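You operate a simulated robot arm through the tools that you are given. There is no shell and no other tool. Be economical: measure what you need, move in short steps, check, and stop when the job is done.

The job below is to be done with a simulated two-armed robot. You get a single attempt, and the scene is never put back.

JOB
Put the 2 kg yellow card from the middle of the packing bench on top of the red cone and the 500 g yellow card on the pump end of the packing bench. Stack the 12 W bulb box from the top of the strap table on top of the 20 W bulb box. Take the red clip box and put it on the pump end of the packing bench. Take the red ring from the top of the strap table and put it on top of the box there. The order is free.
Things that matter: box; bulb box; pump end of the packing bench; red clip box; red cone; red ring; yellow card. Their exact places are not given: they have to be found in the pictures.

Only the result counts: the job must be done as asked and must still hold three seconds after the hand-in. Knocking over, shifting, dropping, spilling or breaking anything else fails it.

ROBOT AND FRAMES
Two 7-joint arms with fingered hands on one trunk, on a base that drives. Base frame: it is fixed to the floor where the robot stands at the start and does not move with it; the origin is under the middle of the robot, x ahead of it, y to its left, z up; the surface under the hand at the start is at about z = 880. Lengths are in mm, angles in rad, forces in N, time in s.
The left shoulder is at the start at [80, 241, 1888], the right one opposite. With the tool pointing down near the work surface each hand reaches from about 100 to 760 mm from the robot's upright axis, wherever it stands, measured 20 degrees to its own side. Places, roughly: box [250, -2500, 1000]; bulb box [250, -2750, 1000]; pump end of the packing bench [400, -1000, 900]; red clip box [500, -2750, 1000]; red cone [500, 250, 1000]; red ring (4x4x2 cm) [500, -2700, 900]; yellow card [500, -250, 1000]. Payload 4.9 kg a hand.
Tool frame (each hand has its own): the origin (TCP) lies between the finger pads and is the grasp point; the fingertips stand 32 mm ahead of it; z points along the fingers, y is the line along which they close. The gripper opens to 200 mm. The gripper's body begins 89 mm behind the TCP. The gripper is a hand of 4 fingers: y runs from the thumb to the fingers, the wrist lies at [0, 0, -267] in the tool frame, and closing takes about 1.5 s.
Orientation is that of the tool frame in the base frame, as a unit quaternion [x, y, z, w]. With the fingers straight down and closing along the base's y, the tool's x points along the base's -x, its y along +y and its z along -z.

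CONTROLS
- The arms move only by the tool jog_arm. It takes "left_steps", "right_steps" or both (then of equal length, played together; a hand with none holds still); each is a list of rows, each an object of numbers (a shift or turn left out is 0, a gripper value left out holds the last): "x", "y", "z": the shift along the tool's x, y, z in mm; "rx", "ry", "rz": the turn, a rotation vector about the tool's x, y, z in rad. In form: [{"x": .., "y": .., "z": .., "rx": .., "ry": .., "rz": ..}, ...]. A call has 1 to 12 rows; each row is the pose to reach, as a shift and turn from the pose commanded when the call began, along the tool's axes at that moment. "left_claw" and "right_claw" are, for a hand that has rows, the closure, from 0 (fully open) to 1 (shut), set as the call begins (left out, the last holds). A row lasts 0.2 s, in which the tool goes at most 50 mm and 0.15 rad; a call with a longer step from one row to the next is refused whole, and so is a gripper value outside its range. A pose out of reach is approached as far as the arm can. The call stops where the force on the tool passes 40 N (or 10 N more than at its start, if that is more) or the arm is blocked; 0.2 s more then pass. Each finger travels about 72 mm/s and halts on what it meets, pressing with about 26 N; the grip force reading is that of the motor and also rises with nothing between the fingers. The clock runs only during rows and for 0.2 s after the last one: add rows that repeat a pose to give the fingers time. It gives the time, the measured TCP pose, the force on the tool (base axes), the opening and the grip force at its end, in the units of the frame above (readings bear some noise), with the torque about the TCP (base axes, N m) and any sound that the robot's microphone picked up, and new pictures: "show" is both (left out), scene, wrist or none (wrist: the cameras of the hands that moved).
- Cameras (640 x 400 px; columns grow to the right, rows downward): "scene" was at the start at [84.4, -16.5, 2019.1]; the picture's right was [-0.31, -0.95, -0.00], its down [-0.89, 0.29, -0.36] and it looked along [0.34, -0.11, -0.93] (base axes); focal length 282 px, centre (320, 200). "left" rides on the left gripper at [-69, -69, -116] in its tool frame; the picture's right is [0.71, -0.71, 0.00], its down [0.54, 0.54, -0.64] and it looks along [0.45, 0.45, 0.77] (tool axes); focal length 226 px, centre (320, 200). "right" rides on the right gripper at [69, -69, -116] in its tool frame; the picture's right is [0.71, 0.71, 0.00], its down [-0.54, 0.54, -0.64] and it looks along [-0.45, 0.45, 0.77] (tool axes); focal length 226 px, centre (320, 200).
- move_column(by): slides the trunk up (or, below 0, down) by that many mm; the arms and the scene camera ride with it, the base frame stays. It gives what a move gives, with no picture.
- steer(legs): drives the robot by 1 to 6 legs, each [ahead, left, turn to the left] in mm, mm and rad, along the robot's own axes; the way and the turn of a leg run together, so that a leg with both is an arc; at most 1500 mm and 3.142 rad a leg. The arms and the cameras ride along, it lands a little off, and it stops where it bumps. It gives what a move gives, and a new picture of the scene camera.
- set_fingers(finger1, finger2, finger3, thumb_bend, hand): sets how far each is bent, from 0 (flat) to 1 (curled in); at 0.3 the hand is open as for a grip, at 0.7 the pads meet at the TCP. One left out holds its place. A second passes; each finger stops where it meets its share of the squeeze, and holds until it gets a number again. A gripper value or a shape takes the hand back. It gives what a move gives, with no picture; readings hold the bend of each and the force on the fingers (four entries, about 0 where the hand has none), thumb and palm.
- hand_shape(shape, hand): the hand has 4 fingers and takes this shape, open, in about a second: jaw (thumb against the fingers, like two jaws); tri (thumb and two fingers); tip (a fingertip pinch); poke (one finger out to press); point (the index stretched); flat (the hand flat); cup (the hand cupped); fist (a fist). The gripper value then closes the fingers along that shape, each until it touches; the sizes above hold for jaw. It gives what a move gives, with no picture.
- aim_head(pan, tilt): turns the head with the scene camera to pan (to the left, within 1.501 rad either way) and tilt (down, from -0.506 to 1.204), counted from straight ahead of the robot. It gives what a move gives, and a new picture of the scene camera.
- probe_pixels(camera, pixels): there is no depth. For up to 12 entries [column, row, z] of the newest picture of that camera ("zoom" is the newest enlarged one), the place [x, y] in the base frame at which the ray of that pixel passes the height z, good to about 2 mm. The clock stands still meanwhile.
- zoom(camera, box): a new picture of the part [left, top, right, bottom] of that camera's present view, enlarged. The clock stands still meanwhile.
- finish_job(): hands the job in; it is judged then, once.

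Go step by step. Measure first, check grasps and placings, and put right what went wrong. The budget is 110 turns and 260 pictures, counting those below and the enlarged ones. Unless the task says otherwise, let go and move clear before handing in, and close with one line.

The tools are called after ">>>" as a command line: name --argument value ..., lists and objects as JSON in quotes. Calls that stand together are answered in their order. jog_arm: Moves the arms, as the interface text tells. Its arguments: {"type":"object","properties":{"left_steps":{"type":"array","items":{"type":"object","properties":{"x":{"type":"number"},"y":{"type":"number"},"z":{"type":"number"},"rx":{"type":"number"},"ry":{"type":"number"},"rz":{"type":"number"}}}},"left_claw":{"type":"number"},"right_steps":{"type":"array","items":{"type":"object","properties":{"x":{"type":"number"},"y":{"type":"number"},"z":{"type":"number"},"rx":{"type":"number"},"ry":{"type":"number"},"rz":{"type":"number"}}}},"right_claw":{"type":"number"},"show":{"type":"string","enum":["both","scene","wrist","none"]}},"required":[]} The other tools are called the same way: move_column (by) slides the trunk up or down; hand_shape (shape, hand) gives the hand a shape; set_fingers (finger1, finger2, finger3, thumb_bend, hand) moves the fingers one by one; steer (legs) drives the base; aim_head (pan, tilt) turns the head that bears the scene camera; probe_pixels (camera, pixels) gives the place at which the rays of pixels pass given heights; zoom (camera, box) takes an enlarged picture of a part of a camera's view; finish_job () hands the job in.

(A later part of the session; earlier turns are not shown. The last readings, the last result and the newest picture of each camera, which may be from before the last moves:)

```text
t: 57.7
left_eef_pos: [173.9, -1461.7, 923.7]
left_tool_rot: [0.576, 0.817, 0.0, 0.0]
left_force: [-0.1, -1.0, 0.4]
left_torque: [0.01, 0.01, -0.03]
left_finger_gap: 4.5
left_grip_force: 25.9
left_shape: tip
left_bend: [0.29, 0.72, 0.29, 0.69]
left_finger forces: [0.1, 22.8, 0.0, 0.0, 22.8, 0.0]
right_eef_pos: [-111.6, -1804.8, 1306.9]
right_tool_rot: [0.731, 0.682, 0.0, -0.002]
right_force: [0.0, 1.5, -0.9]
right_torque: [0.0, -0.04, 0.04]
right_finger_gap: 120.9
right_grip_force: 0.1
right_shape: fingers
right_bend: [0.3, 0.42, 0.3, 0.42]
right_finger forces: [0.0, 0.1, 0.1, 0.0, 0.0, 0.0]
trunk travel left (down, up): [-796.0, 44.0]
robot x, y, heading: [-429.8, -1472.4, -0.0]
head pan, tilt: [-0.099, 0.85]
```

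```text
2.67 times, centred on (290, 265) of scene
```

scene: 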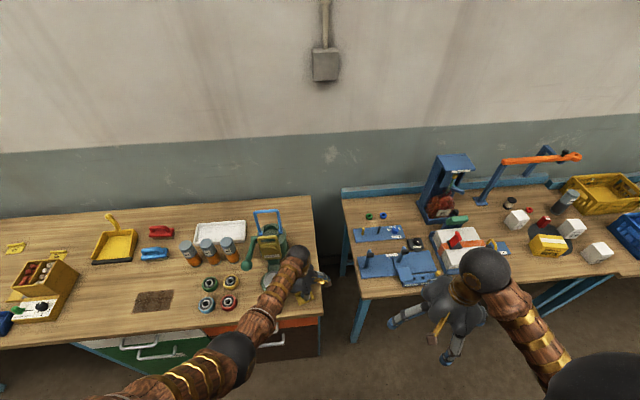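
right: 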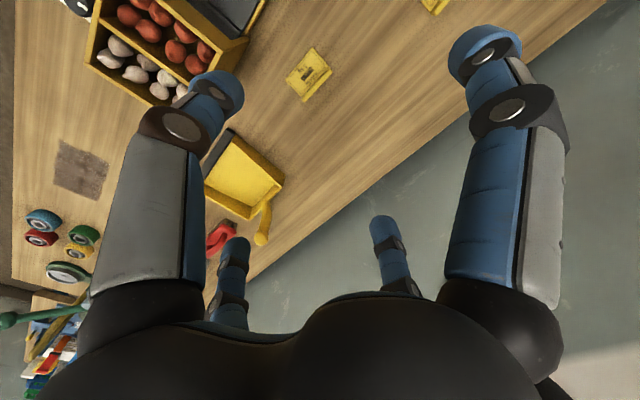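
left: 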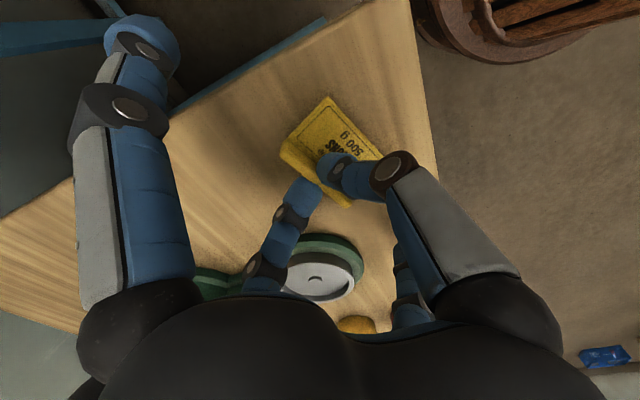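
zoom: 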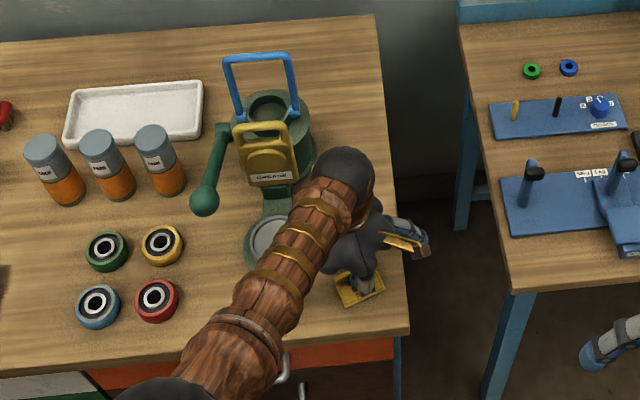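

Card fully above the bench corner. Lower 4 mm and open partly.

>>> jog_arm --left_steps '[{"z": 2}, {"z": 4}, {"z": 4.5}, {"z": 4.5}]' --show "none"

>>> jog_arm --left_steps '[{}, {}, {"z": -1}, {"z": -2}, {"z": -2}]' --left_claw 0.7 --show "wrist"

```text
t: 58.7
left_eef_pos: [175.5, -1460.5, 918.9]
left_tool_rot: [0.577, 0.817, 0.0, 0.0]
left_force: [0.0, 0.1, -0.6]
left_torque: [-0.03, -0.02, 0.03]
left_finger_gap: 4.2
left_grip_force: 25.7
left_shape: tip
left_bend: [0.29, 0.72, 0.29, 0.69]
left_finger forces: [0.0, 22.8, 0.0, 0.1, 22.8, 0.1]
right_eef_pos: [-110.8, -1805.2, 1307.0]
right_tool_rot: [0.732, 0.682, -0.001, -0.001]
right_force: [0.4, 0.0, 0.2]
right_torque: [-0.01, 0.0, 0.01]
right_finger_gap: 121.1
right_grip_force: 0.0
right_shape: fingers
right_bend: [0.3, 0.42, 0.3, 0.42]
right_finger forces: [0.0, 0.0, 0.0, 0.0, 0.1, 0.1]
trunk travel left (down, up): [-796.0, 44.0]
robot x, y, heading: [-434.8, -1472.6, -0.009]
head pan, tilt: [-0.099, 0.85]
```

```text
t: 59.9
left_eef_pos: [175.3, -1460.7, 921.7]
left_tool_rot: [0.577, 0.817, 0.0, 0.0]
left_force: [0.5, 0.3, -0.5]
left_torque: [-0.02, 0.0, -0.03]
left_finger_gap: 59.7
left_grip_force: 0.1
left_shape: tip
left_bend: [0.16, 0.48, 0.16, 0.47]
left_finger forces: [0.0, 0.0, 0.0, 0.0, 0.0, 0.0]
right_eef_pos: [-111.5, -1804.3, 1307.3]
right_tool_rot: [0.731, 0.682, 0.0, -0.002]
right_force: [-0.9, -1.2, -0.1]
right_torque: [-0.01, 0.01, 0.0]
right_finger_gap: 120.9
right_grip_force: 0.2
right_shape: fingers
right_bend: [0.3, 0.42, 0.3, 0.42]
right_finger forces: [0.0, 0.1, 0.0, 0.0, 0.1, 0.0]
trunk travel left (down, up): [-796.0, 44.0]
robot x, y, heading: [-431.7, -1474.1, -0.002]
head pan, tilt: [-0.099, 0.85]
```

left: 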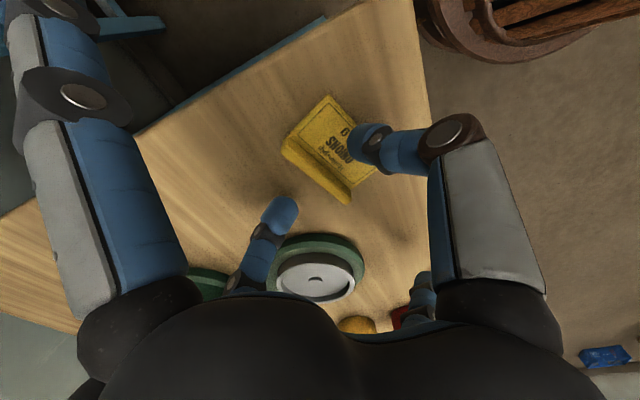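

Released and lying flat. Lift clear.

>>> jog_arm --left_steps '[{"z": -30}, {"z": -75}, {"z": -120}, {"z": -165}, {"z": -210}, {"z": -255}, {"z": -300}, {"z": -330}]' --show "none"

>>> steer --legs '[[0, -700, 0]]'

>>> zoom --camera "scene" --box '[200, 140, 640, 400]'

```text
t: 61.9
left_eef_pos: [167.5, -1490.4, 1254.5]
left_tool_rot: [0.592, 0.806, -0.009, 0.007]
left_force: [0.7, 1.1, -0.3]
left_torque: [-0.01, -0.01, -0.02]
left_finger_gap: 59.8
left_grip_force: 0.0
left_shape: tip
left_bend: [0.16, 0.48, 0.16, 0.47]
left_finger forces: [0.0, 0.0, 0.0, 0.0, 0.0, 0.1]
right_eef_pos: [-111.1, -1804.5, 1306.8]
right_tool_rot: [0.731, 0.682, -0.001, -0.001]
right_force: [0.1, 0.0, 0.5]
right_torque: [-0.04, 0.02, 0.0]
right_finger_gap: 121.3
right_grip_force: 0.1
right_shape: fingers
right_bend: [0.3, 0.42, 0.3, 0.42]
right_finger forces: [0.1, 0.0, 0.0, 0.0, 0.1, 0.1]
trunk travel left (down, up): [-796.0, 44.0]
robot x, y, heading: [-432.6, -1474.8, -0.005]
head pan, tilt: [-0.099, 0.85]
stopped in row 8 (left hand): the arm was blocked; the commanded pose is now the measured one
```

```text
t: 65.8
left_eef_pos: [162.4, -2200.1, 1254.4]
left_tool_rot: [0.594, 0.805, -0.009, 0.007]
left_force: [0.8, 0.7, 0.1]
left_torque: [-0.01, 0.0, 0.04]
left_finger_gap: 59.8
left_grip_force: 0.0
left_shape: tip
left_bend: [0.16, 0.48, 0.16, 0.47]
left_finger forces: [0.1, 0.0, 0.0, 0.0, 0.0, 0.0]
right_eef_pos: [-116.8, -2513.7, 1307.8]
right_tool_rot: [0.732, 0.681, 0.0, -0.002]
right_force: [-0.5, -0.2, -0.9]
right_torque: [-0.02, 0.03, 0.0]
right_finger_gap: 121.0
right_grip_force: 0.0
right_shape: fingers
right_bend: [0.3, 0.42, 0.3, 0.42]
right_finger forces: [0.0, 0.0, 0.0, 0.0, 0.0, 0.1]
trunk travel left (down, up): [-796.0, 44.0]
robot x, y, heading: [-433.3, -2184.8, -0.009]
head pan, tilt: [-0.099, 0.85]
```

scene: 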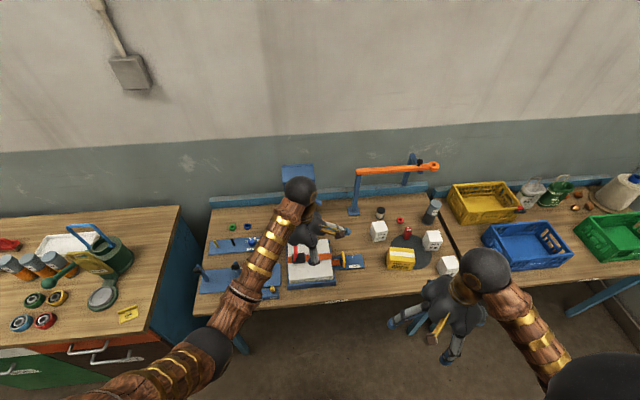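

```text
1.45 times, centred on (420, 270) of scene
```

zoom: 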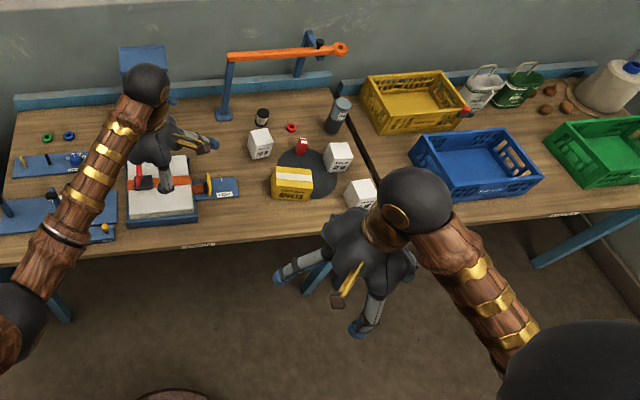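

The strap table area shows three white bulb boxes, a yellow box, a red clip box, and the red ring. Enlarge to read labels.

>>> zoom --camera "scene" --box '[360, 195, 480, 290]'

>>> zoom --camera "scene" --box '[395, 205, 465, 255]'

>>> probe_pixels --camera "scene" --pixels '[[400, 221, 885], [407, 236, 890], [378, 240, 880], [432, 250, 880], [447, 275, 880], [401, 268, 880], [442, 222, 880], [457, 250, 880]]'

```text
4.21 times, centred on (420, 242) of scene
```

zoom: 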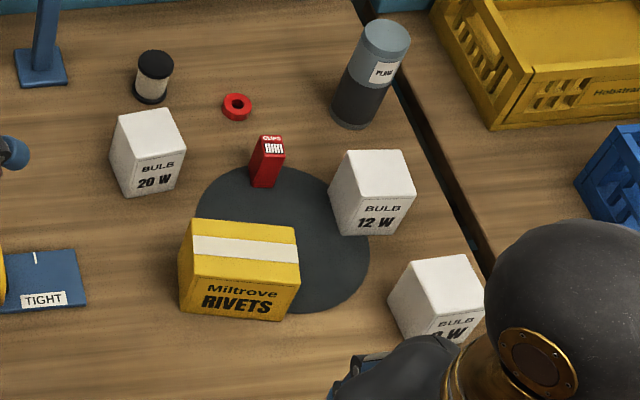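

```text
8.00 times, centred on (430, 230) of scene
```

zoom: 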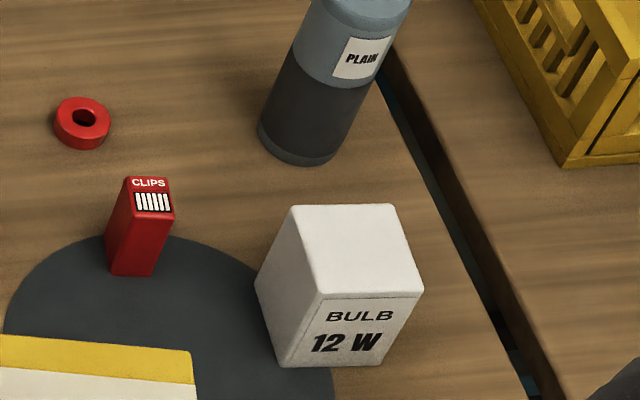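

```text
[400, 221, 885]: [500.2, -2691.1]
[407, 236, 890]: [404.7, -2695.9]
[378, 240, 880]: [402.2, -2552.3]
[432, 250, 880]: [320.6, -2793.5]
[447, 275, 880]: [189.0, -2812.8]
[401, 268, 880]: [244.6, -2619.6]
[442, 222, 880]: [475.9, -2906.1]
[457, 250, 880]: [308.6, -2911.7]
```

20 W box at left, 12 W at right, third white box partly hidden; the yellow RIVETS box is the box, red ring and CLIPS box are near it. Drive to y≈-2500 and 200 mm ahead, then look again.

>>> steer --legs '[[0, -315, 0.009], [200, 0, 0]]'

>>> aim_head --pan -0.2 --tilt 1.0

```text
t: 69.1
left_eef_pos: [354.7, -2509.8, 1255.6]
left_tool_rot: [0.59, 0.807, -0.007, 0.008]
left_force: [-0.5, -0.4, 0.1]
left_torque: [0.0, -0.05, -0.01]
left_finger_gap: 59.9
left_grip_force: 0.1
left_shape: tip
left_bend: [0.16, 0.48, 0.16, 0.47]
left_finger forces: [0.0, 0.0, 0.0, 0.0, 0.0, 0.2]
right_eef_pos: [75.8, -2825.3, 1307.5]
right_tool_rot: [0.729, 0.685, 0.001, 0.0]
right_force: [-0.5, -0.4, 0.5]
right_torque: [0.0, -0.05, -0.02]
right_finger_gap: 121.1
right_grip_force: 0.1
right_shape: fingers
right_bend: [0.3, 0.42, 0.3, 0.42]
right_finger forces: [0.1, 0.0, 0.1, 0.0, 0.0, 0.0]
trunk travel left (down, up): [-796.0, 44.0]
robot x, y, heading: [-239.6, -2497.2, 0.006]
head pan, tilt: [-0.099, 0.85]
```

scene: 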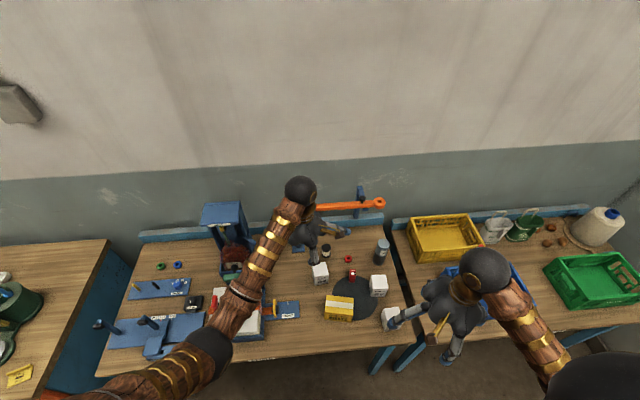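

```text
t: 69.8
left_eef_pos: [355.0, -2511.2, 1255.0]
left_tool_rot: [0.59, 0.807, -0.008, 0.007]
left_force: [0.1, -0.6, -0.9]
left_torque: [-0.01, -0.01, -0.03]
left_finger_gap: 59.9
left_grip_force: 0.1
left_shape: tip
left_bend: [0.16, 0.48, 0.16, 0.47]
left_finger forces: [0.1, 0.1, 0.0, 0.0, 0.1, 0.0]
right_eef_pos: [78.4, -2825.9, 1307.2]
right_tool_rot: [0.728, 0.685, 0.001, -0.001]
right_force: [0.3, 0.5, 0.2]
right_torque: [0.0, -0.03, 0.04]
right_finger_gap: 121.2
right_grip_force: 0.1
right_shape: fingers
right_bend: [0.3, 0.42, 0.3, 0.42]
right_finger forces: [0.0, 0.0, 0.0, 0.0, 0.0, 0.1]
trunk travel left (down, up): [-796.0, 44.0]
robot x, y, heading: [-242.4, -2501.4, -0.001]
head pan, tilt: [-0.201, 1.0]
```

scene: 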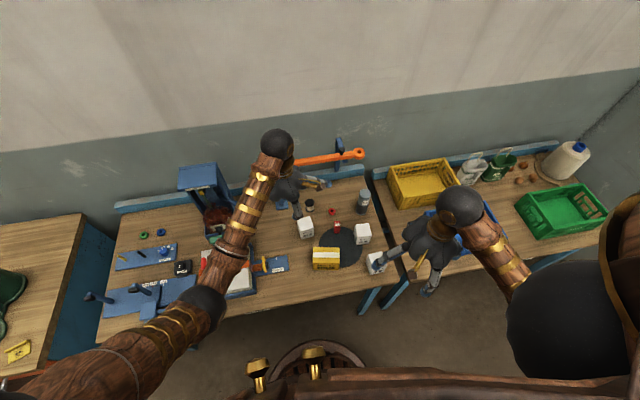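

I'll do the strap-table work with the left hand; shift the robot right ~180 mm and tuck the right hand. Then view from the left wrist.

>>> steer --legs '[[0, -180, 0]]'

>>> hand_shape --hand "left" --shape "jaw"

>>> jog_arm --left_steps '[{"rz": -0.13}, {"rz": -0.27}, {"rz": -0.41}, {"rz": -0.55}, {"rz": -0.69}, {"rz": -0.83}, {"rz": -0.97}, {"rz": -1.11}, {"rz": -1.25}]'

```text
t: 71.3
left_eef_pos: [358.2, -2683.5, 1255.3]
left_tool_rot: [0.59, 0.807, -0.009, 0.007]
left_force: [-0.5, 0.6, -0.4]
left_torque: [-0.04, 0.01, -0.02]
left_finger_gap: 59.9
left_grip_force: 0.1
left_shape: tip
left_bend: [0.16, 0.48, 0.16, 0.47]
left_finger forces: [0.1, 0.0, 0.0, 0.1, 0.0, 0.1]
right_eef_pos: [79.4, -2999.0, 1309.3]
right_tool_rot: [0.729, 0.685, -0.001, -0.001]
right_force: [-0.4, 0.4, 1.2]
right_torque: [-0.06, 0.03, 0.02]
right_finger_gap: 121.0
right_grip_force: 0.1
right_shape: fingers
right_bend: [0.3, 0.42, 0.3, 0.42]
right_finger forces: [0.1, 0.0, 0.1, 0.0, 0.0, 0.0]
trunk travel left (down, up): [-796.0, 44.0]
robot x, y, heading: [-239.3, -2674.3, -0.003]
head pan, tilt: [-0.201, 1.0]
```

scene: 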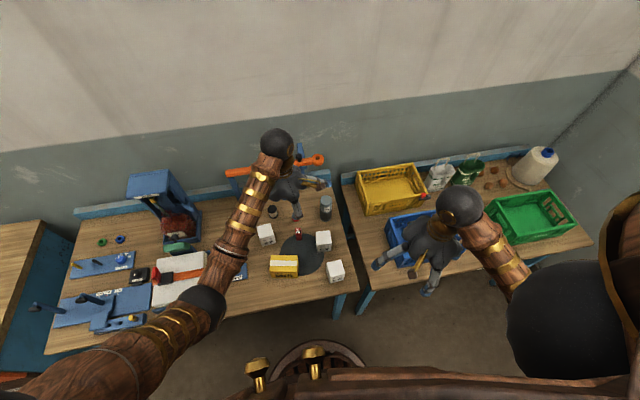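

```text
t: 72.2
left_eef_pos: [357.9, -2687.4, 1253.9]
left_tool_rot: [0.59, 0.808, -0.007, 0.006]
left_force: [0.5, -0.9, -0.7]
left_torque: [0.01, 0.01, -0.03]
left_finger_gap: 199.8
left_grip_force: 0.1
left_shape: jaw
left_bend: [0.3, 0.3, 0.3, 0.3]
left_finger forces: [0.1, 0.0, 0.1, 0.1, 0.0, 0.0]
right_eef_pos: [81.3, -3002.6, 1307.1]
right_tool_rot: [0.729, 0.685, 0.0, -0.002]
right_force: [-0.4, 0.1, 0.0]
right_torque: [0.03, -0.02, 0.01]
right_finger_gap: 121.0
right_grip_force: 0.0
right_shape: fingers
right_bend: [0.3, 0.42, 0.3, 0.42]
right_finger forces: [0.0, 0.1, 0.0, 0.0, 0.0, 0.0]
trunk travel left (down, up): [-796.0, 44.0]
robot x, y, heading: [-241.9, -2677.3, 0.003]
head pan, tilt: [-0.201, 1.0]
```

```text
t: 74.2
left_eef_pos: [359.9, -2687.1, 1255.8]
left_tool_rot: [0.005, 1.0, -0.01, 0.0]
left_force: [-0.1, -0.4, -0.1]
left_torque: [0.02, -0.01, 0.0]
left_finger_gap: 200.1
left_grip_force: 0.0
left_shape: jaw
left_bend: [0.3, 0.3, 0.3, 0.3]
left_finger forces: [0.1, 0.1, 0.1, 0.1, 0.0, 0.0]
right_eef_pos: [80.7, -3001.6, 1307.4]
right_tool_rot: [0.728, 0.685, -0.001, -0.003]
right_force: [-0.9, -0.1, 0.3]
right_torque: [0.0, -0.01, 0.03]
right_finger_gap: 121.0
right_grip_force: 0.1
right_shape: fingers
right_bend: [0.3, 0.42, 0.3, 0.42]
right_finger forces: [0.0, 0.0, 0.0, 0.0, 0.1, 0.0]
trunk travel left (down, up): [-796.0, 44.0]
robot x, y, heading: [-239.6, -2674.2, -0.0]
head pan, tilt: [-0.201, 1.0]
```

scene: 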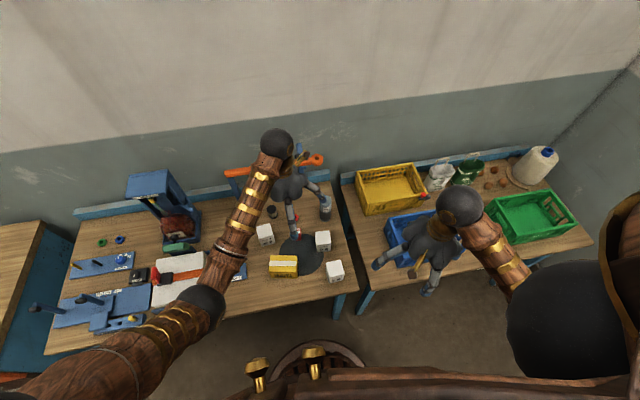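
left: 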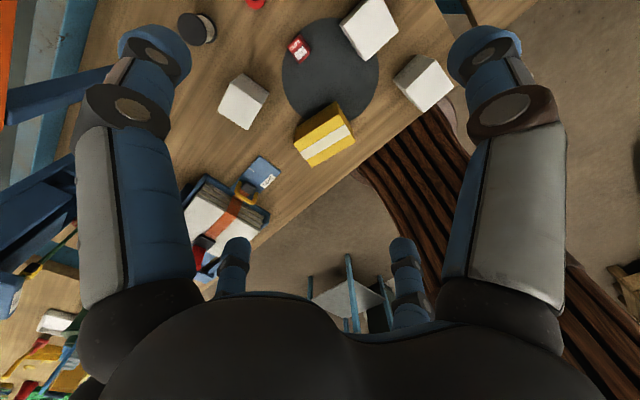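

Both cameras see the boxes. I'll enlarge both views to read the third box and to triangulate.

>>> zoom --camera "left" --box '[200, 0, 460, 170]'

>>> zoom --camera "scene" --box '[240, 190, 360, 295]'

```text
2.35 times, centred on (330, 85) of left
```

zoom: 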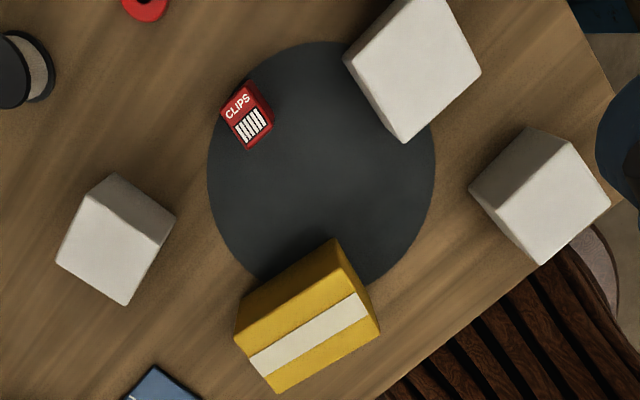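

```text
3.81 times, centred on (300, 242) of scene
```

zoom: 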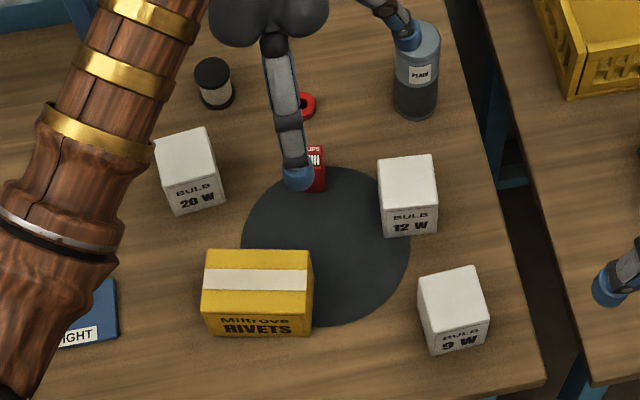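

Third is 9 W. Probe the 12 W, 20 W and RIVETS boxes' corners from both views at several heights.

>>> probe_pixels --camera "scene" --pixels '[[316.8, 252, 880], [330.7, 250.7, 880], [316, 245.1, 950], [331, 243.3, 950], [330.2, 229.9, 950], [315.2, 231.5, 950], [316, 245.1, 930], [330.2, 229.9, 930]]'

>>> probe_pixels --camera "left" --pixels '[[366.1, 60.8, 950], [366.1, 60.8, 930], [398.4, 31, 950], [398.4, 31, 930], [339.8, 26.4, 880], [366.1, 60.8, 880], [340, 26.4, 950]]'

```text
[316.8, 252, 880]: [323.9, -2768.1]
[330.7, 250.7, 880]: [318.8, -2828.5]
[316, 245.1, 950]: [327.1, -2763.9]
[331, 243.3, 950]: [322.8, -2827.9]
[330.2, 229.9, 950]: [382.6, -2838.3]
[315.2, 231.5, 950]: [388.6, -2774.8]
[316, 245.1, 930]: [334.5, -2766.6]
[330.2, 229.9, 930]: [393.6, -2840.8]
```

```text
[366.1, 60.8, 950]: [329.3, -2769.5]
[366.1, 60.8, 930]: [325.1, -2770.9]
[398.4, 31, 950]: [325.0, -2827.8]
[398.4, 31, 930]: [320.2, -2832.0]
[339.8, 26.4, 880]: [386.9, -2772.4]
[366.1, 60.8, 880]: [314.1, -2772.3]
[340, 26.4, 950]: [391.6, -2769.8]
```

Both views agree at z=950: the 12 W box spans x≈326–388, y≈-2769…-2838, table at 880. Now probe the other items.

>>> probe_pixels --camera "scene" --pixels '[[259.6, 238.8, 950], [273.2, 236, 950], [269.8, 223.1, 950], [256.2, 226.2, 950], [270.3, 255.1, 950], [297.9, 255.1, 950], [297.6, 267.4, 950], [269, 266.4, 950], [297.4, 277.4, 880], [325.5, 261.9, 950], [342, 259.3, 950], [344.3, 273, 950]]'

>>> probe_pixels --camera "left" --pixels '[[287.9, 41.6, 950], [297.2, 63.3, 950], [308, 55, 950], [287.9, 41.6, 930], [297.2, 63.3, 930], [308, 55, 930], [255.6, 2, 885], [217.4, 111.3, 950], [247, 129.5, 950], [310.5, 167, 950], [354.9, 139.4, 950], [294, 143, 950]]'

```text
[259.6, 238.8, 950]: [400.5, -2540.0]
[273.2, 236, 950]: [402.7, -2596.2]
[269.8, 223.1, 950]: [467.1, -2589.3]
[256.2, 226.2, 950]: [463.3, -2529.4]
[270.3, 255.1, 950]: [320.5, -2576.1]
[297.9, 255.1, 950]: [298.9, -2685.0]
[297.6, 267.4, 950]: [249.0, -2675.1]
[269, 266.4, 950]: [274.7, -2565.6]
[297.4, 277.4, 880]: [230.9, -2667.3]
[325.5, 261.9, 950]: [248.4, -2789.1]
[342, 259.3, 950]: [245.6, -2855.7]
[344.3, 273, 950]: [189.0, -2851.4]
```

```text
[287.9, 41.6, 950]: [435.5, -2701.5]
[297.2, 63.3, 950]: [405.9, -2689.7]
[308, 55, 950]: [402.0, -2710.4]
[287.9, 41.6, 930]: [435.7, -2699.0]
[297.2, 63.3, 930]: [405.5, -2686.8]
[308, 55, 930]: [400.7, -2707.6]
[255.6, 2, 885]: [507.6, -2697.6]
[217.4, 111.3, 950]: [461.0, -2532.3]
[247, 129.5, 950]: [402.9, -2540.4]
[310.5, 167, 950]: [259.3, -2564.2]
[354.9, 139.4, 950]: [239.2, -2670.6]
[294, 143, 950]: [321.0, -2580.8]
```

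20 W box centre ≈ (433,-2564), top 950. Move the left hand over the 12 W box centre (356,-2803) with partly closed jaw, and look.

>>> jog_arm --left_steps '[{"x": 2, "y": -35, "z": 20, "rx": -0.02, "rz": 0.04}, {"x": 4, "y": -75, "z": 40, "rx": -0.02, "rz": 0.08}, {"x": 4, "y": -116, "z": 60, "rx": -0.02, "rz": 0.08}, {"x": 4, "y": -116, "z": 105, "rx": -0.02, "rz": 0.08}, {"x": 4, "y": -116, "z": 150, "rx": -0.02, "rz": 0.08}, {"x": 4, "y": -116, "z": 190, "rx": -0.02, "rz": 0.08}, {"x": 4, "y": -116, "z": 190, "rx": -0.02, "rz": 0.08}]' --left_claw 0.4

>>> zoom --camera "left" --box '[200, 40, 460, 260]'

```text
t: 75.8
left_eef_pos: [351.1, -2805.7, 1067.8]
left_tool_rot: [0.046, 0.999, 0.001, 0.001]
left_force: [0.5, -0.5, 0.6]
left_torque: [0.0, 0.02, -0.02]
left_finger_gap: 120.6
left_grip_force: 0.1
left_shape: jaw
left_bend: [0.34, 0.34, 0.34, 0.32]
left_finger forces: [0.1, 0.0, 0.1, 0.1, 0.0, 0.0]
right_eef_pos: [80.9, -3001.9, 1307.2]
right_tool_rot: [0.729, 0.685, -0.001, -0.002]
right_force: [0.6, -0.1, -0.9]
right_torque: [0.06, 0.0, 0.0]
right_finger_gap: 121.2
right_grip_force: 0.0
right_shape: fingers
right_bend: [0.3, 0.42, 0.3, 0.42]
right_finger forces: [0.0, 0.1, 0.0, 0.1, 0.0, 0.1]
trunk travel left (down, up): [-796.0, 44.0]
robot x, y, heading: [-240.0, -2673.7, 0.001]
head pan, tilt: [-0.201, 1.0]
```

scene: 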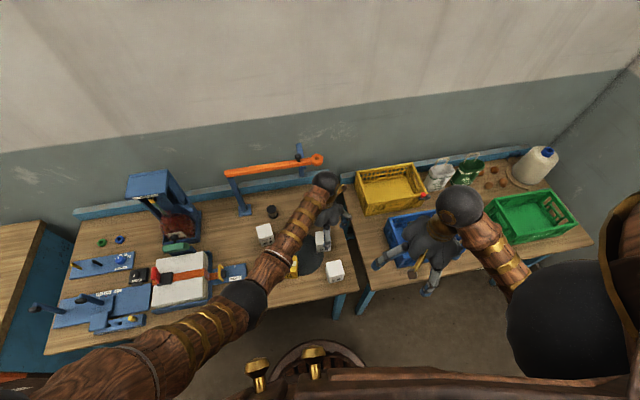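
left: 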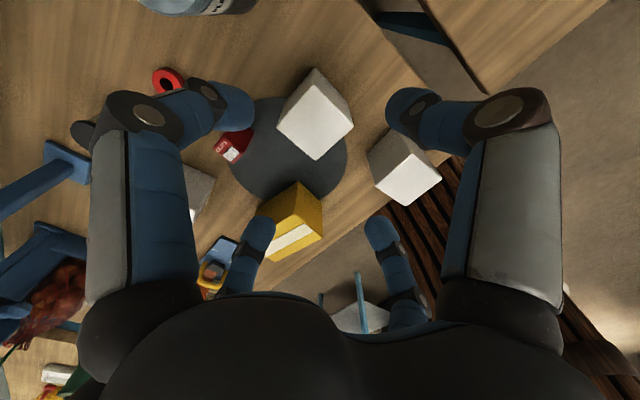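

```text
1.82 times, centred on (330, 150) of left
```

zoom: 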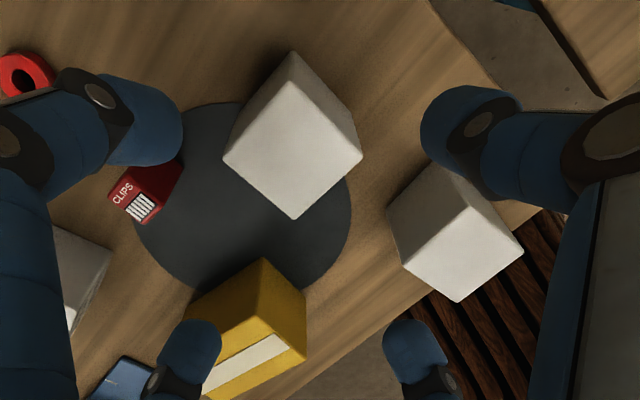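

Box between the digits. Close to about ±50 mm, centre, and descend to z≈925.

>>> jog_arm --left_steps '[{"x": -5, "y": 3}, {"x": -5, "y": 3}, {"x": -5, "y": 3, "z": 40}, {"x": -5, "y": 3, "z": 75}]' --left_claw 0.47 --show "wrist"

>>> zoom --camera "left" --box '[200, 40, 460, 260]'

```text
t: 76.8
left_eef_pos: [359.4, -2804.1, 991.9]
left_tool_rot: [0.046, 0.999, 0.0, 0.0]
left_force: [-0.1, -0.3, -0.3]
left_torque: [0.0, 0.01, -0.01]
left_finger_gap: 106.5
left_grip_force: 0.0
left_shape: jaw
left_bend: [0.36, 0.36, 0.36, 0.35]
left_finger forces: [0.1, 0.1, 0.0, 0.1, 0.0, 0.1]
right_eef_pos: [81.0, -3002.6, 1306.6]
right_tool_rot: [0.729, 0.685, -0.001, -0.002]
right_force: [0.8, 0.4, 0.2]
right_torque: [-0.01, -0.01, -0.02]
right_finger_gap: 121.2
right_grip_force: 0.0
right_shape: fingers
right_bend: [0.3, 0.42, 0.3, 0.42]
right_finger forces: [0.1, 0.1, 0.0, 0.0, 0.1, 0.1]
trunk travel left (down, up): [-796.0, 44.0]
robot x, y, heading: [-238.7, -2675.0, -0.001]
head pan, tilt: [-0.201, 1.0]
```

left: 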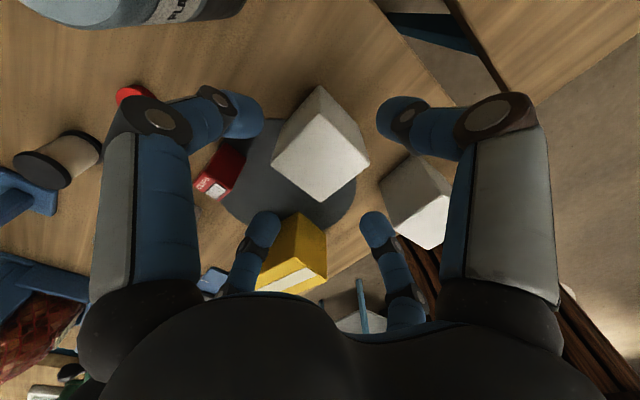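

```text
1.82 times, centred on (330, 150) of left
```

zoom: 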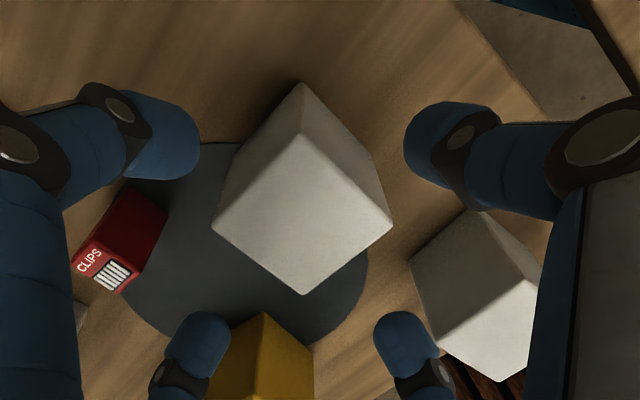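

Well centred and aligned. Descend to z≈925.

>>> jog_arm --left_steps '[{"z": 25}, {"z": 50}, {"z": 66}, {"z": 66}]' --show "wrist"

>>> zoom --camera "left" --box '[200, 60, 460, 280]'

```text
t: 77.8
left_eef_pos: [357.4, -2804.5, 925.5]
left_tool_rot: [0.046, 0.999, 0.0, 0.002]
left_force: [0.5, 0.3, -0.4]
left_torque: [0.0, 0.0, 0.01]
left_finger_gap: 106.7
left_grip_force: 0.0
left_shape: jaw
left_bend: [0.36, 0.36, 0.36, 0.35]
left_finger forces: [0.0, 0.1, 0.0, 0.0, 0.0, 0.0]
right_eef_pos: [80.1, -3002.4, 1306.7]
right_tool_rot: [0.729, 0.684, 0.0, -0.001]
right_force: [0.1, -0.3, -0.2]
right_torque: [-0.02, -0.02, 0.02]
right_finger_gap: 121.2
right_grip_force: 0.0
right_shape: fingers
right_bend: [0.3, 0.42, 0.3, 0.42]
right_finger forces: [0.1, 0.0, 0.1, 0.0, 0.0, 0.0]
trunk travel left (down, up): [-796.0, 44.0]
robot x, y, heading: [-239.7, -2676.0, -0.001]
head pan, tilt: [-0.201, 1.0]
```

left: 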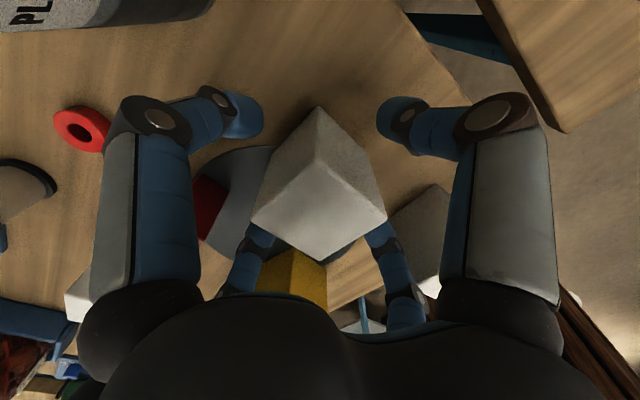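

```text
1.82 times, centred on (330, 170) of left
```

zoom: 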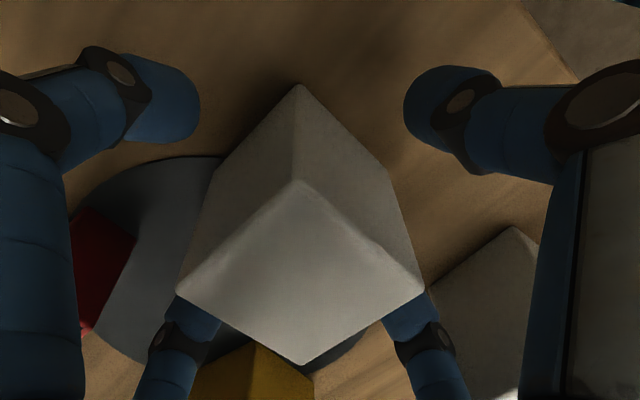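

No contacts; close all four digits.

>>> jog_arm --left_steps '[{}, {}, {}, {}, {}]' --left_claw 1.0 --show "wrist"

```text
t: 79.0
left_eef_pos: [356.2, -2804.3, 925.5]
left_tool_rot: [0.046, 0.999, 0.0, 0.001]
left_force: [-0.1, 0.2, 1.2]
left_torque: [-0.01, 0.0, 0.01]
left_finger_gap: 55.8
left_grip_force: 26.8
left_shape: jaw
left_bend: [0.5, 0.49, 0.49, 0.49]
left_finger forces: [23.1, 23.1, 23.2, 0.1, 23.3, 0.1]
right_eef_pos: [81.7, -3002.6, 1306.8]
right_tool_rot: [0.729, 0.684, 0.0, -0.002]
right_force: [0.0, -0.3, 0.0]
right_torque: [-0.03, 0.01, 0.0]
right_finger_gap: 121.4
right_grip_force: 0.1
right_shape: fingers
right_bend: [0.3, 0.42, 0.3, 0.42]
right_finger forces: [0.1, 0.0, 0.0, 0.1, 0.0, 0.0]
trunk travel left (down, up): [-796.0, 44.0]
robot x, y, heading: [-238.3, -2669.7, -0.001]
head pan, tilt: [-0.201, 1.0]
```

left: 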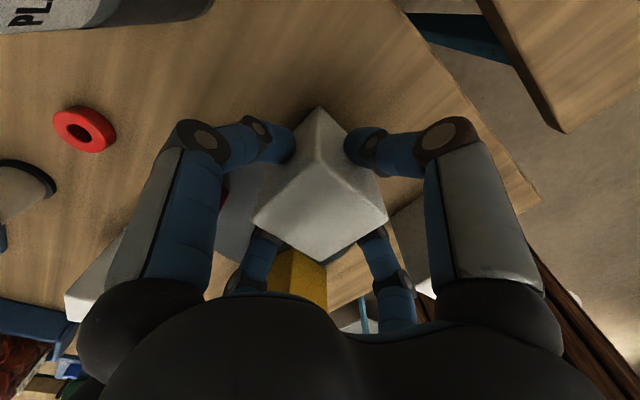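

Gripped evenly at 23 N per digit. Lift and carry above the 20 W box at (433,-2564), aligning yaw.

>>> jog_arm --left_steps '[{"z": -30}, {"z": -75}, {"z": -120}, {"z": -165}, {"x": -10, "y": 40, "z": -170, "rz": -0.04}, {"x": -20, "y": 85, "z": -170, "rz": -0.08}, {"x": -30, "y": 130, "z": -170, "rz": -0.12}, {"x": -40, "y": 175, "z": -170, "rz": -0.16}, {"x": -48, "y": 215, "z": -170, "rz": -0.18}, {"x": -54.6, "y": 246, "z": -170, "rz": -0.18}, {"x": -54.6, "y": 246, "z": -170, "rz": -0.18}]'

>>> zoom --camera "left" --box '[200, 60, 460, 280]'

>>> zoom --camera "scene" --box '[220, 180, 360, 295]'

```text
t: 81.4
left_eef_pos: [433.6, -2564.7, 1095.8]
left_tool_rot: [-0.044, 0.999, 0.001, 0.001]
left_force: [0.1, 0.2, -1.7]
left_torque: [0.02, 0.0, 0.03]
left_finger_gap: 55.8
left_grip_force: 26.4
left_shape: jaw
left_bend: [0.5, 0.49, 0.49, 0.49]
left_finger forces: [23.2, 23.3, 23.1, 0.1, 23.4, 0.1]
right_eef_pos: [81.3, -3002.3, 1306.7]
right_tool_rot: [0.73, 0.684, 0.0, -0.002]
right_force: [0.0, -0.5, -0.6]
right_torque: [0.01, 0.0, -0.01]
right_finger_gap: 121.0
right_grip_force: 0.1
right_shape: fingers
right_bend: [0.3, 0.42, 0.3, 0.42]
right_finger forces: [0.1, 0.1, 0.0, 0.1, 0.0, 0.1]
trunk travel left (down, up): [-796.0, 44.0]
robot x, y, heading: [-241.2, -2676.5, -0.001]
head pan, tilt: [-0.201, 1.0]
```

scene: 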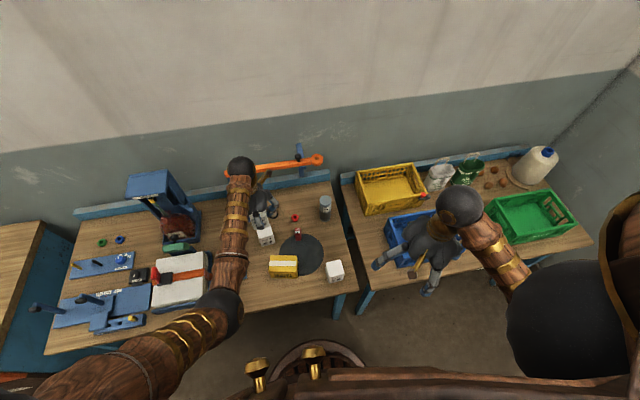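
left: 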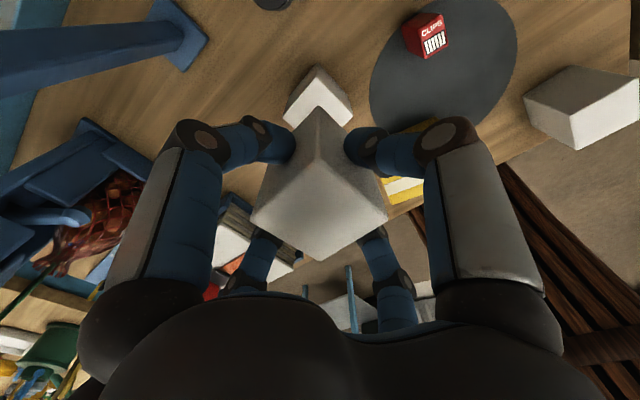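

```text
1.82 times, centred on (330, 170) of left
```

zoom: 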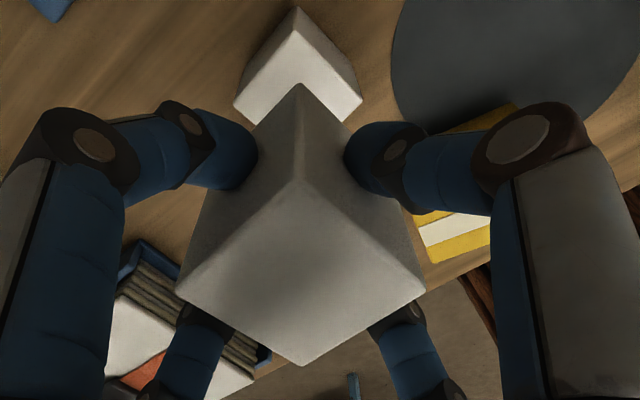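

```text
3.48 times, centred on (290, 238) of scene
```

zoom: 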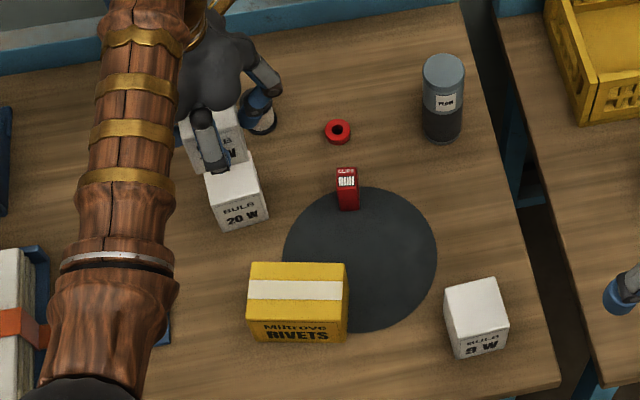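

Measure the 20 W box's visible top corners at zoom (297,8), (361,100), (234,100).

>>> zoom --camera "left" --box '[260, 50, 380, 150]'

```text
4.00 times, centred on (320, 100) of left
```

zoom: 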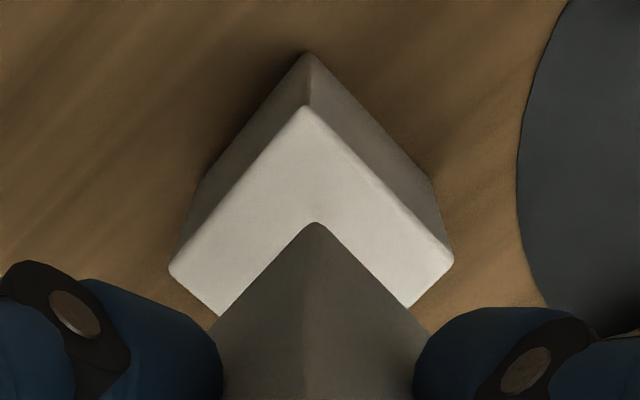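

>>> probe_pixels --camera "zoom" --pixels '[[305, 105, 950], [170, 270, 950], [453, 262, 950], [307, 53, 880], [305, 105, 945], [305, 105, 955], [315, 222, 1051], [315, 222, 1046]]'

```text
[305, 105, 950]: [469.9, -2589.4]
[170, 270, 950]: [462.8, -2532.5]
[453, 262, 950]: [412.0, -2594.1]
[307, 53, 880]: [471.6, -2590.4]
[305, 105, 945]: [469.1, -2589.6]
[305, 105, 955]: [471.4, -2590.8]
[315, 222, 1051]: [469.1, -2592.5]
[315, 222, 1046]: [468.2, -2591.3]
```

Consistent: 20 W centre ≈ (437,-2563), top ≈ 952. Shift 3 mm and lower to just above contact.

>>> jog_arm --left_steps '[{"x": -3.2, "y": 1.7, "z": 35}, {"x": -3.2, "y": 1.7, "z": 70}, {"x": -3.2, "y": 1.7, "z": 88}, {"x": -3.2, "y": 1.7, "z": 92}, {"x": -3.2, "y": 1.7, "z": 92}]' --show "both"

>>> zoom --camera "scene" --box '[230, 190, 320, 260]'

```text
t: 82.6
left_eef_pos: [436.7, -2563.7, 1008.6]
left_tool_rot: [-0.044, 0.999, -0.001, 0.004]
left_force: [-1.8, 1.8, 38.2]
left_torque: [0.06, 0.07, 0.01]
left_finger_gap: 57.2
left_grip_force: 26.0
left_shape: jaw
left_bend: [0.49, 0.48, 0.49, 0.48]
left_finger forces: [28.3, 30.5, 29.8, 0.0, 28.9, 0.0]
right_eef_pos: [78.5, -3003.3, 1308.5]
right_tool_rot: [0.729, 0.685, 0.001, 0.0]
right_force: [0.4, -0.6, 0.5]
right_torque: [-0.03, -0.02, -0.01]
right_finger_gap: 121.2
right_grip_force: 0.0
right_shape: fingers
right_bend: [0.3, 0.42, 0.3, 0.42]
right_finger forces: [0.0, 0.0, 0.0, 0.0, 0.0, 0.0]
trunk travel left (down, up): [-796.0, 44.0]
robot x, y, heading: [-239.5, -2676.5, -0.001]
head pan, tilt: [-0.201, 1.0]
```

scene: 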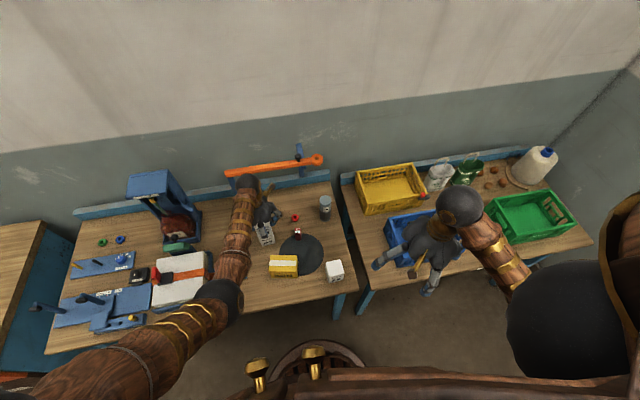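
left: 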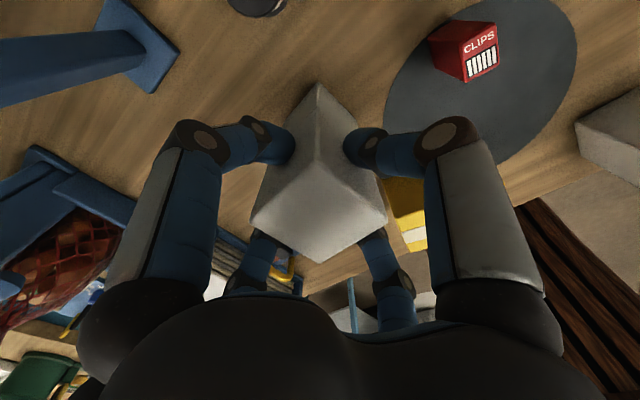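

```text
5.71 times, centred on (275, 225) of scene
```

zoom: 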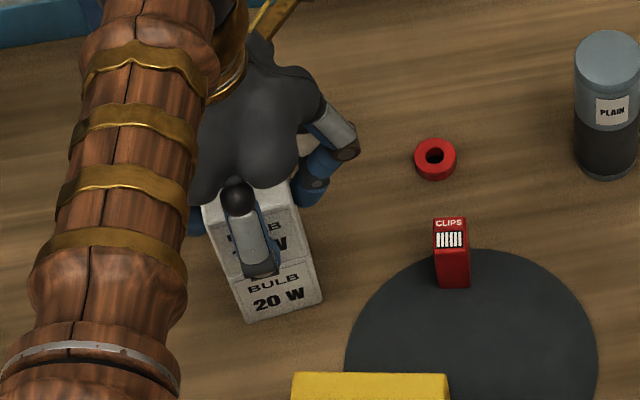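

Contact at z≈1008.6 (38 N). Ease up ~4 mm to unload, then open.

>>> jog_arm --left_steps '[{"z": -2}, {"z": -4}, {"z": -4}]' --show "wrist"

```text
t: 83.4
left_eef_pos: [436.3, -2564.8, 1008.5]
left_tool_rot: [-0.044, 0.999, 0.0, 0.002]
left_force: [6.9, -0.4, 24.3]
left_torque: [-0.02, -0.23, 0.1]
left_finger_gap: 57.4
left_grip_force: 26.4
left_shape: jaw
left_bend: [0.49, 0.49, 0.49, 0.48]
left_finger forces: [29.4, 28.7, 26.7, 0.0, 29.0, 0.0]
right_eef_pos: [79.0, -3002.4, 1307.9]
right_tool_rot: [0.729, 0.685, 0.0, -0.001]
right_force: [0.0, -0.1, 0.2]
right_torque: [-0.01, 0.02, 0.01]
right_finger_gap: 121.2
right_grip_force: 0.1
right_shape: fingers
right_bend: [0.3, 0.42, 0.3, 0.42]
right_finger forces: [0.1, 0.1, 0.1, 0.0, 0.0, 0.0]
trunk travel left (down, up): [-796.0, 44.0]
robot x, y, heading: [-238.3, -2674.9, 0.004]
head pan, tilt: [-0.201, 1.0]
```

left: 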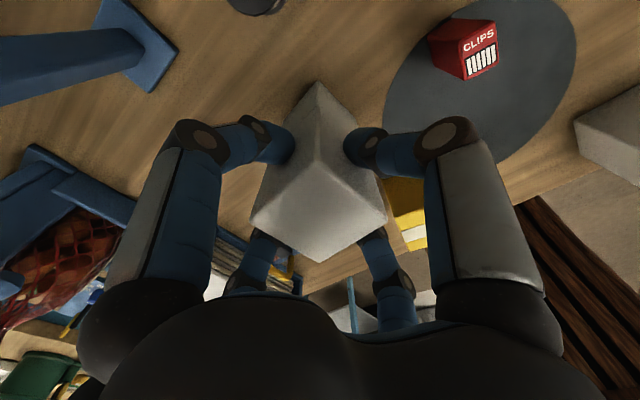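

Still 24 N; ease 3 mm more.

>>> jog_arm --left_steps '[{"z": -1.5}, {"z": -3}, {"z": -3}]' --show "none"

```text
t: 84.2
left_eef_pos: [435.4, -2562.0, 1008.7]
left_tool_rot: [-0.044, 0.999, 0.001, -0.001]
left_force: [-0.4, -0.4, 0.0]
left_torque: [-0.05, 0.01, 0.0]
left_finger_gap: 56.8
left_grip_force: 25.6
left_shape: jaw
left_bend: [0.49, 0.49, 0.49, 0.48]
left_finger forces: [25.8, 26.0, 25.7, 0.0, 26.3, 0.0]
right_eef_pos: [80.8, -3002.9, 1306.4]
right_tool_rot: [0.729, 0.685, 0.0, -0.002]
right_force: [0.3, -0.2, -0.6]
right_torque: [0.0, -0.02, -0.03]
right_finger_gap: 121.3
right_grip_force: 0.0
right_shape: fingers
right_bend: [0.3, 0.42, 0.3, 0.42]
right_finger forces: [0.1, 0.0, 0.1, 0.0, 0.1, 0.1]
trunk travel left (down, up): [-796.0, 44.0]
robot x, y, heading: [-239.3, -2673.2, 0.004]
head pan, tilt: [-0.201, 1.0]
```

Unloaded at contact height. Open to ~106 mm.

>>> jog_arm --left_steps '[{}, {}, {}, {}]' --left_claw 0.47 --show "wrist"

>>> zoom --camera "scene" --box '[230, 190, 320, 260]'

```text
t: 85.2
left_eef_pos: [438.4, -2563.4, 1011.9]
left_tool_rot: [-0.043, 0.999, 0.0, 0.001]
left_force: [-0.7, 0.0, 0.1]
left_torque: [0.03, 0.03, 0.0]
left_finger_gap: 105.3
left_grip_force: 0.0
left_shape: jaw
left_bend: [0.37, 0.37, 0.37, 0.35]
left_finger forces: [0.0, 0.0, 0.0, 0.0, 0.0, 0.1]
right_eef_pos: [79.6, -3002.6, 1305.5]
right_tool_rot: [0.729, 0.685, -0.002, -0.002]
right_force: [-0.4, 0.0, -0.4]
right_torque: [-0.01, 0.02, -0.01]
right_finger_gap: 121.3
right_grip_force: 0.0
right_shape: fingers
right_bend: [0.3, 0.42, 0.3, 0.42]
right_finger forces: [0.0, 0.0, 0.0, 0.0, 0.2, 0.1]
trunk travel left (down, up): [-796.0, 44.0]
robot x, y, heading: [-242.0, -2675.0, 0.002]
head pan, tilt: [-0.201, 1.0]
```

left: 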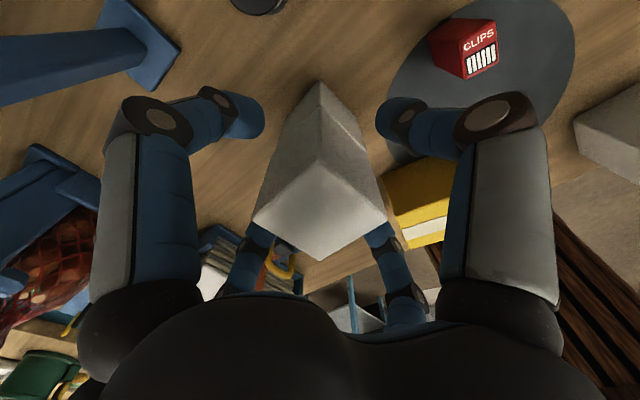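

```text
5.71 times, centred on (275, 225) of scene
```

zoom: 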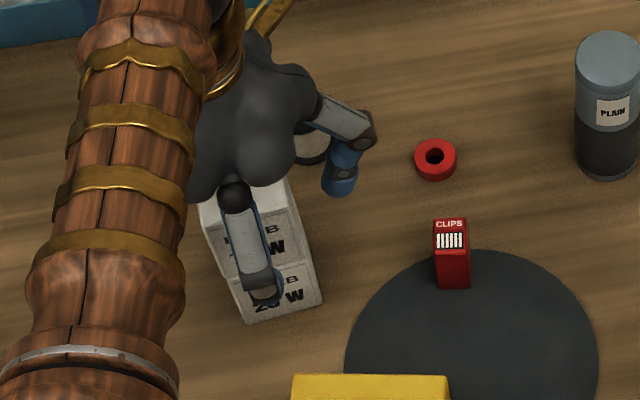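

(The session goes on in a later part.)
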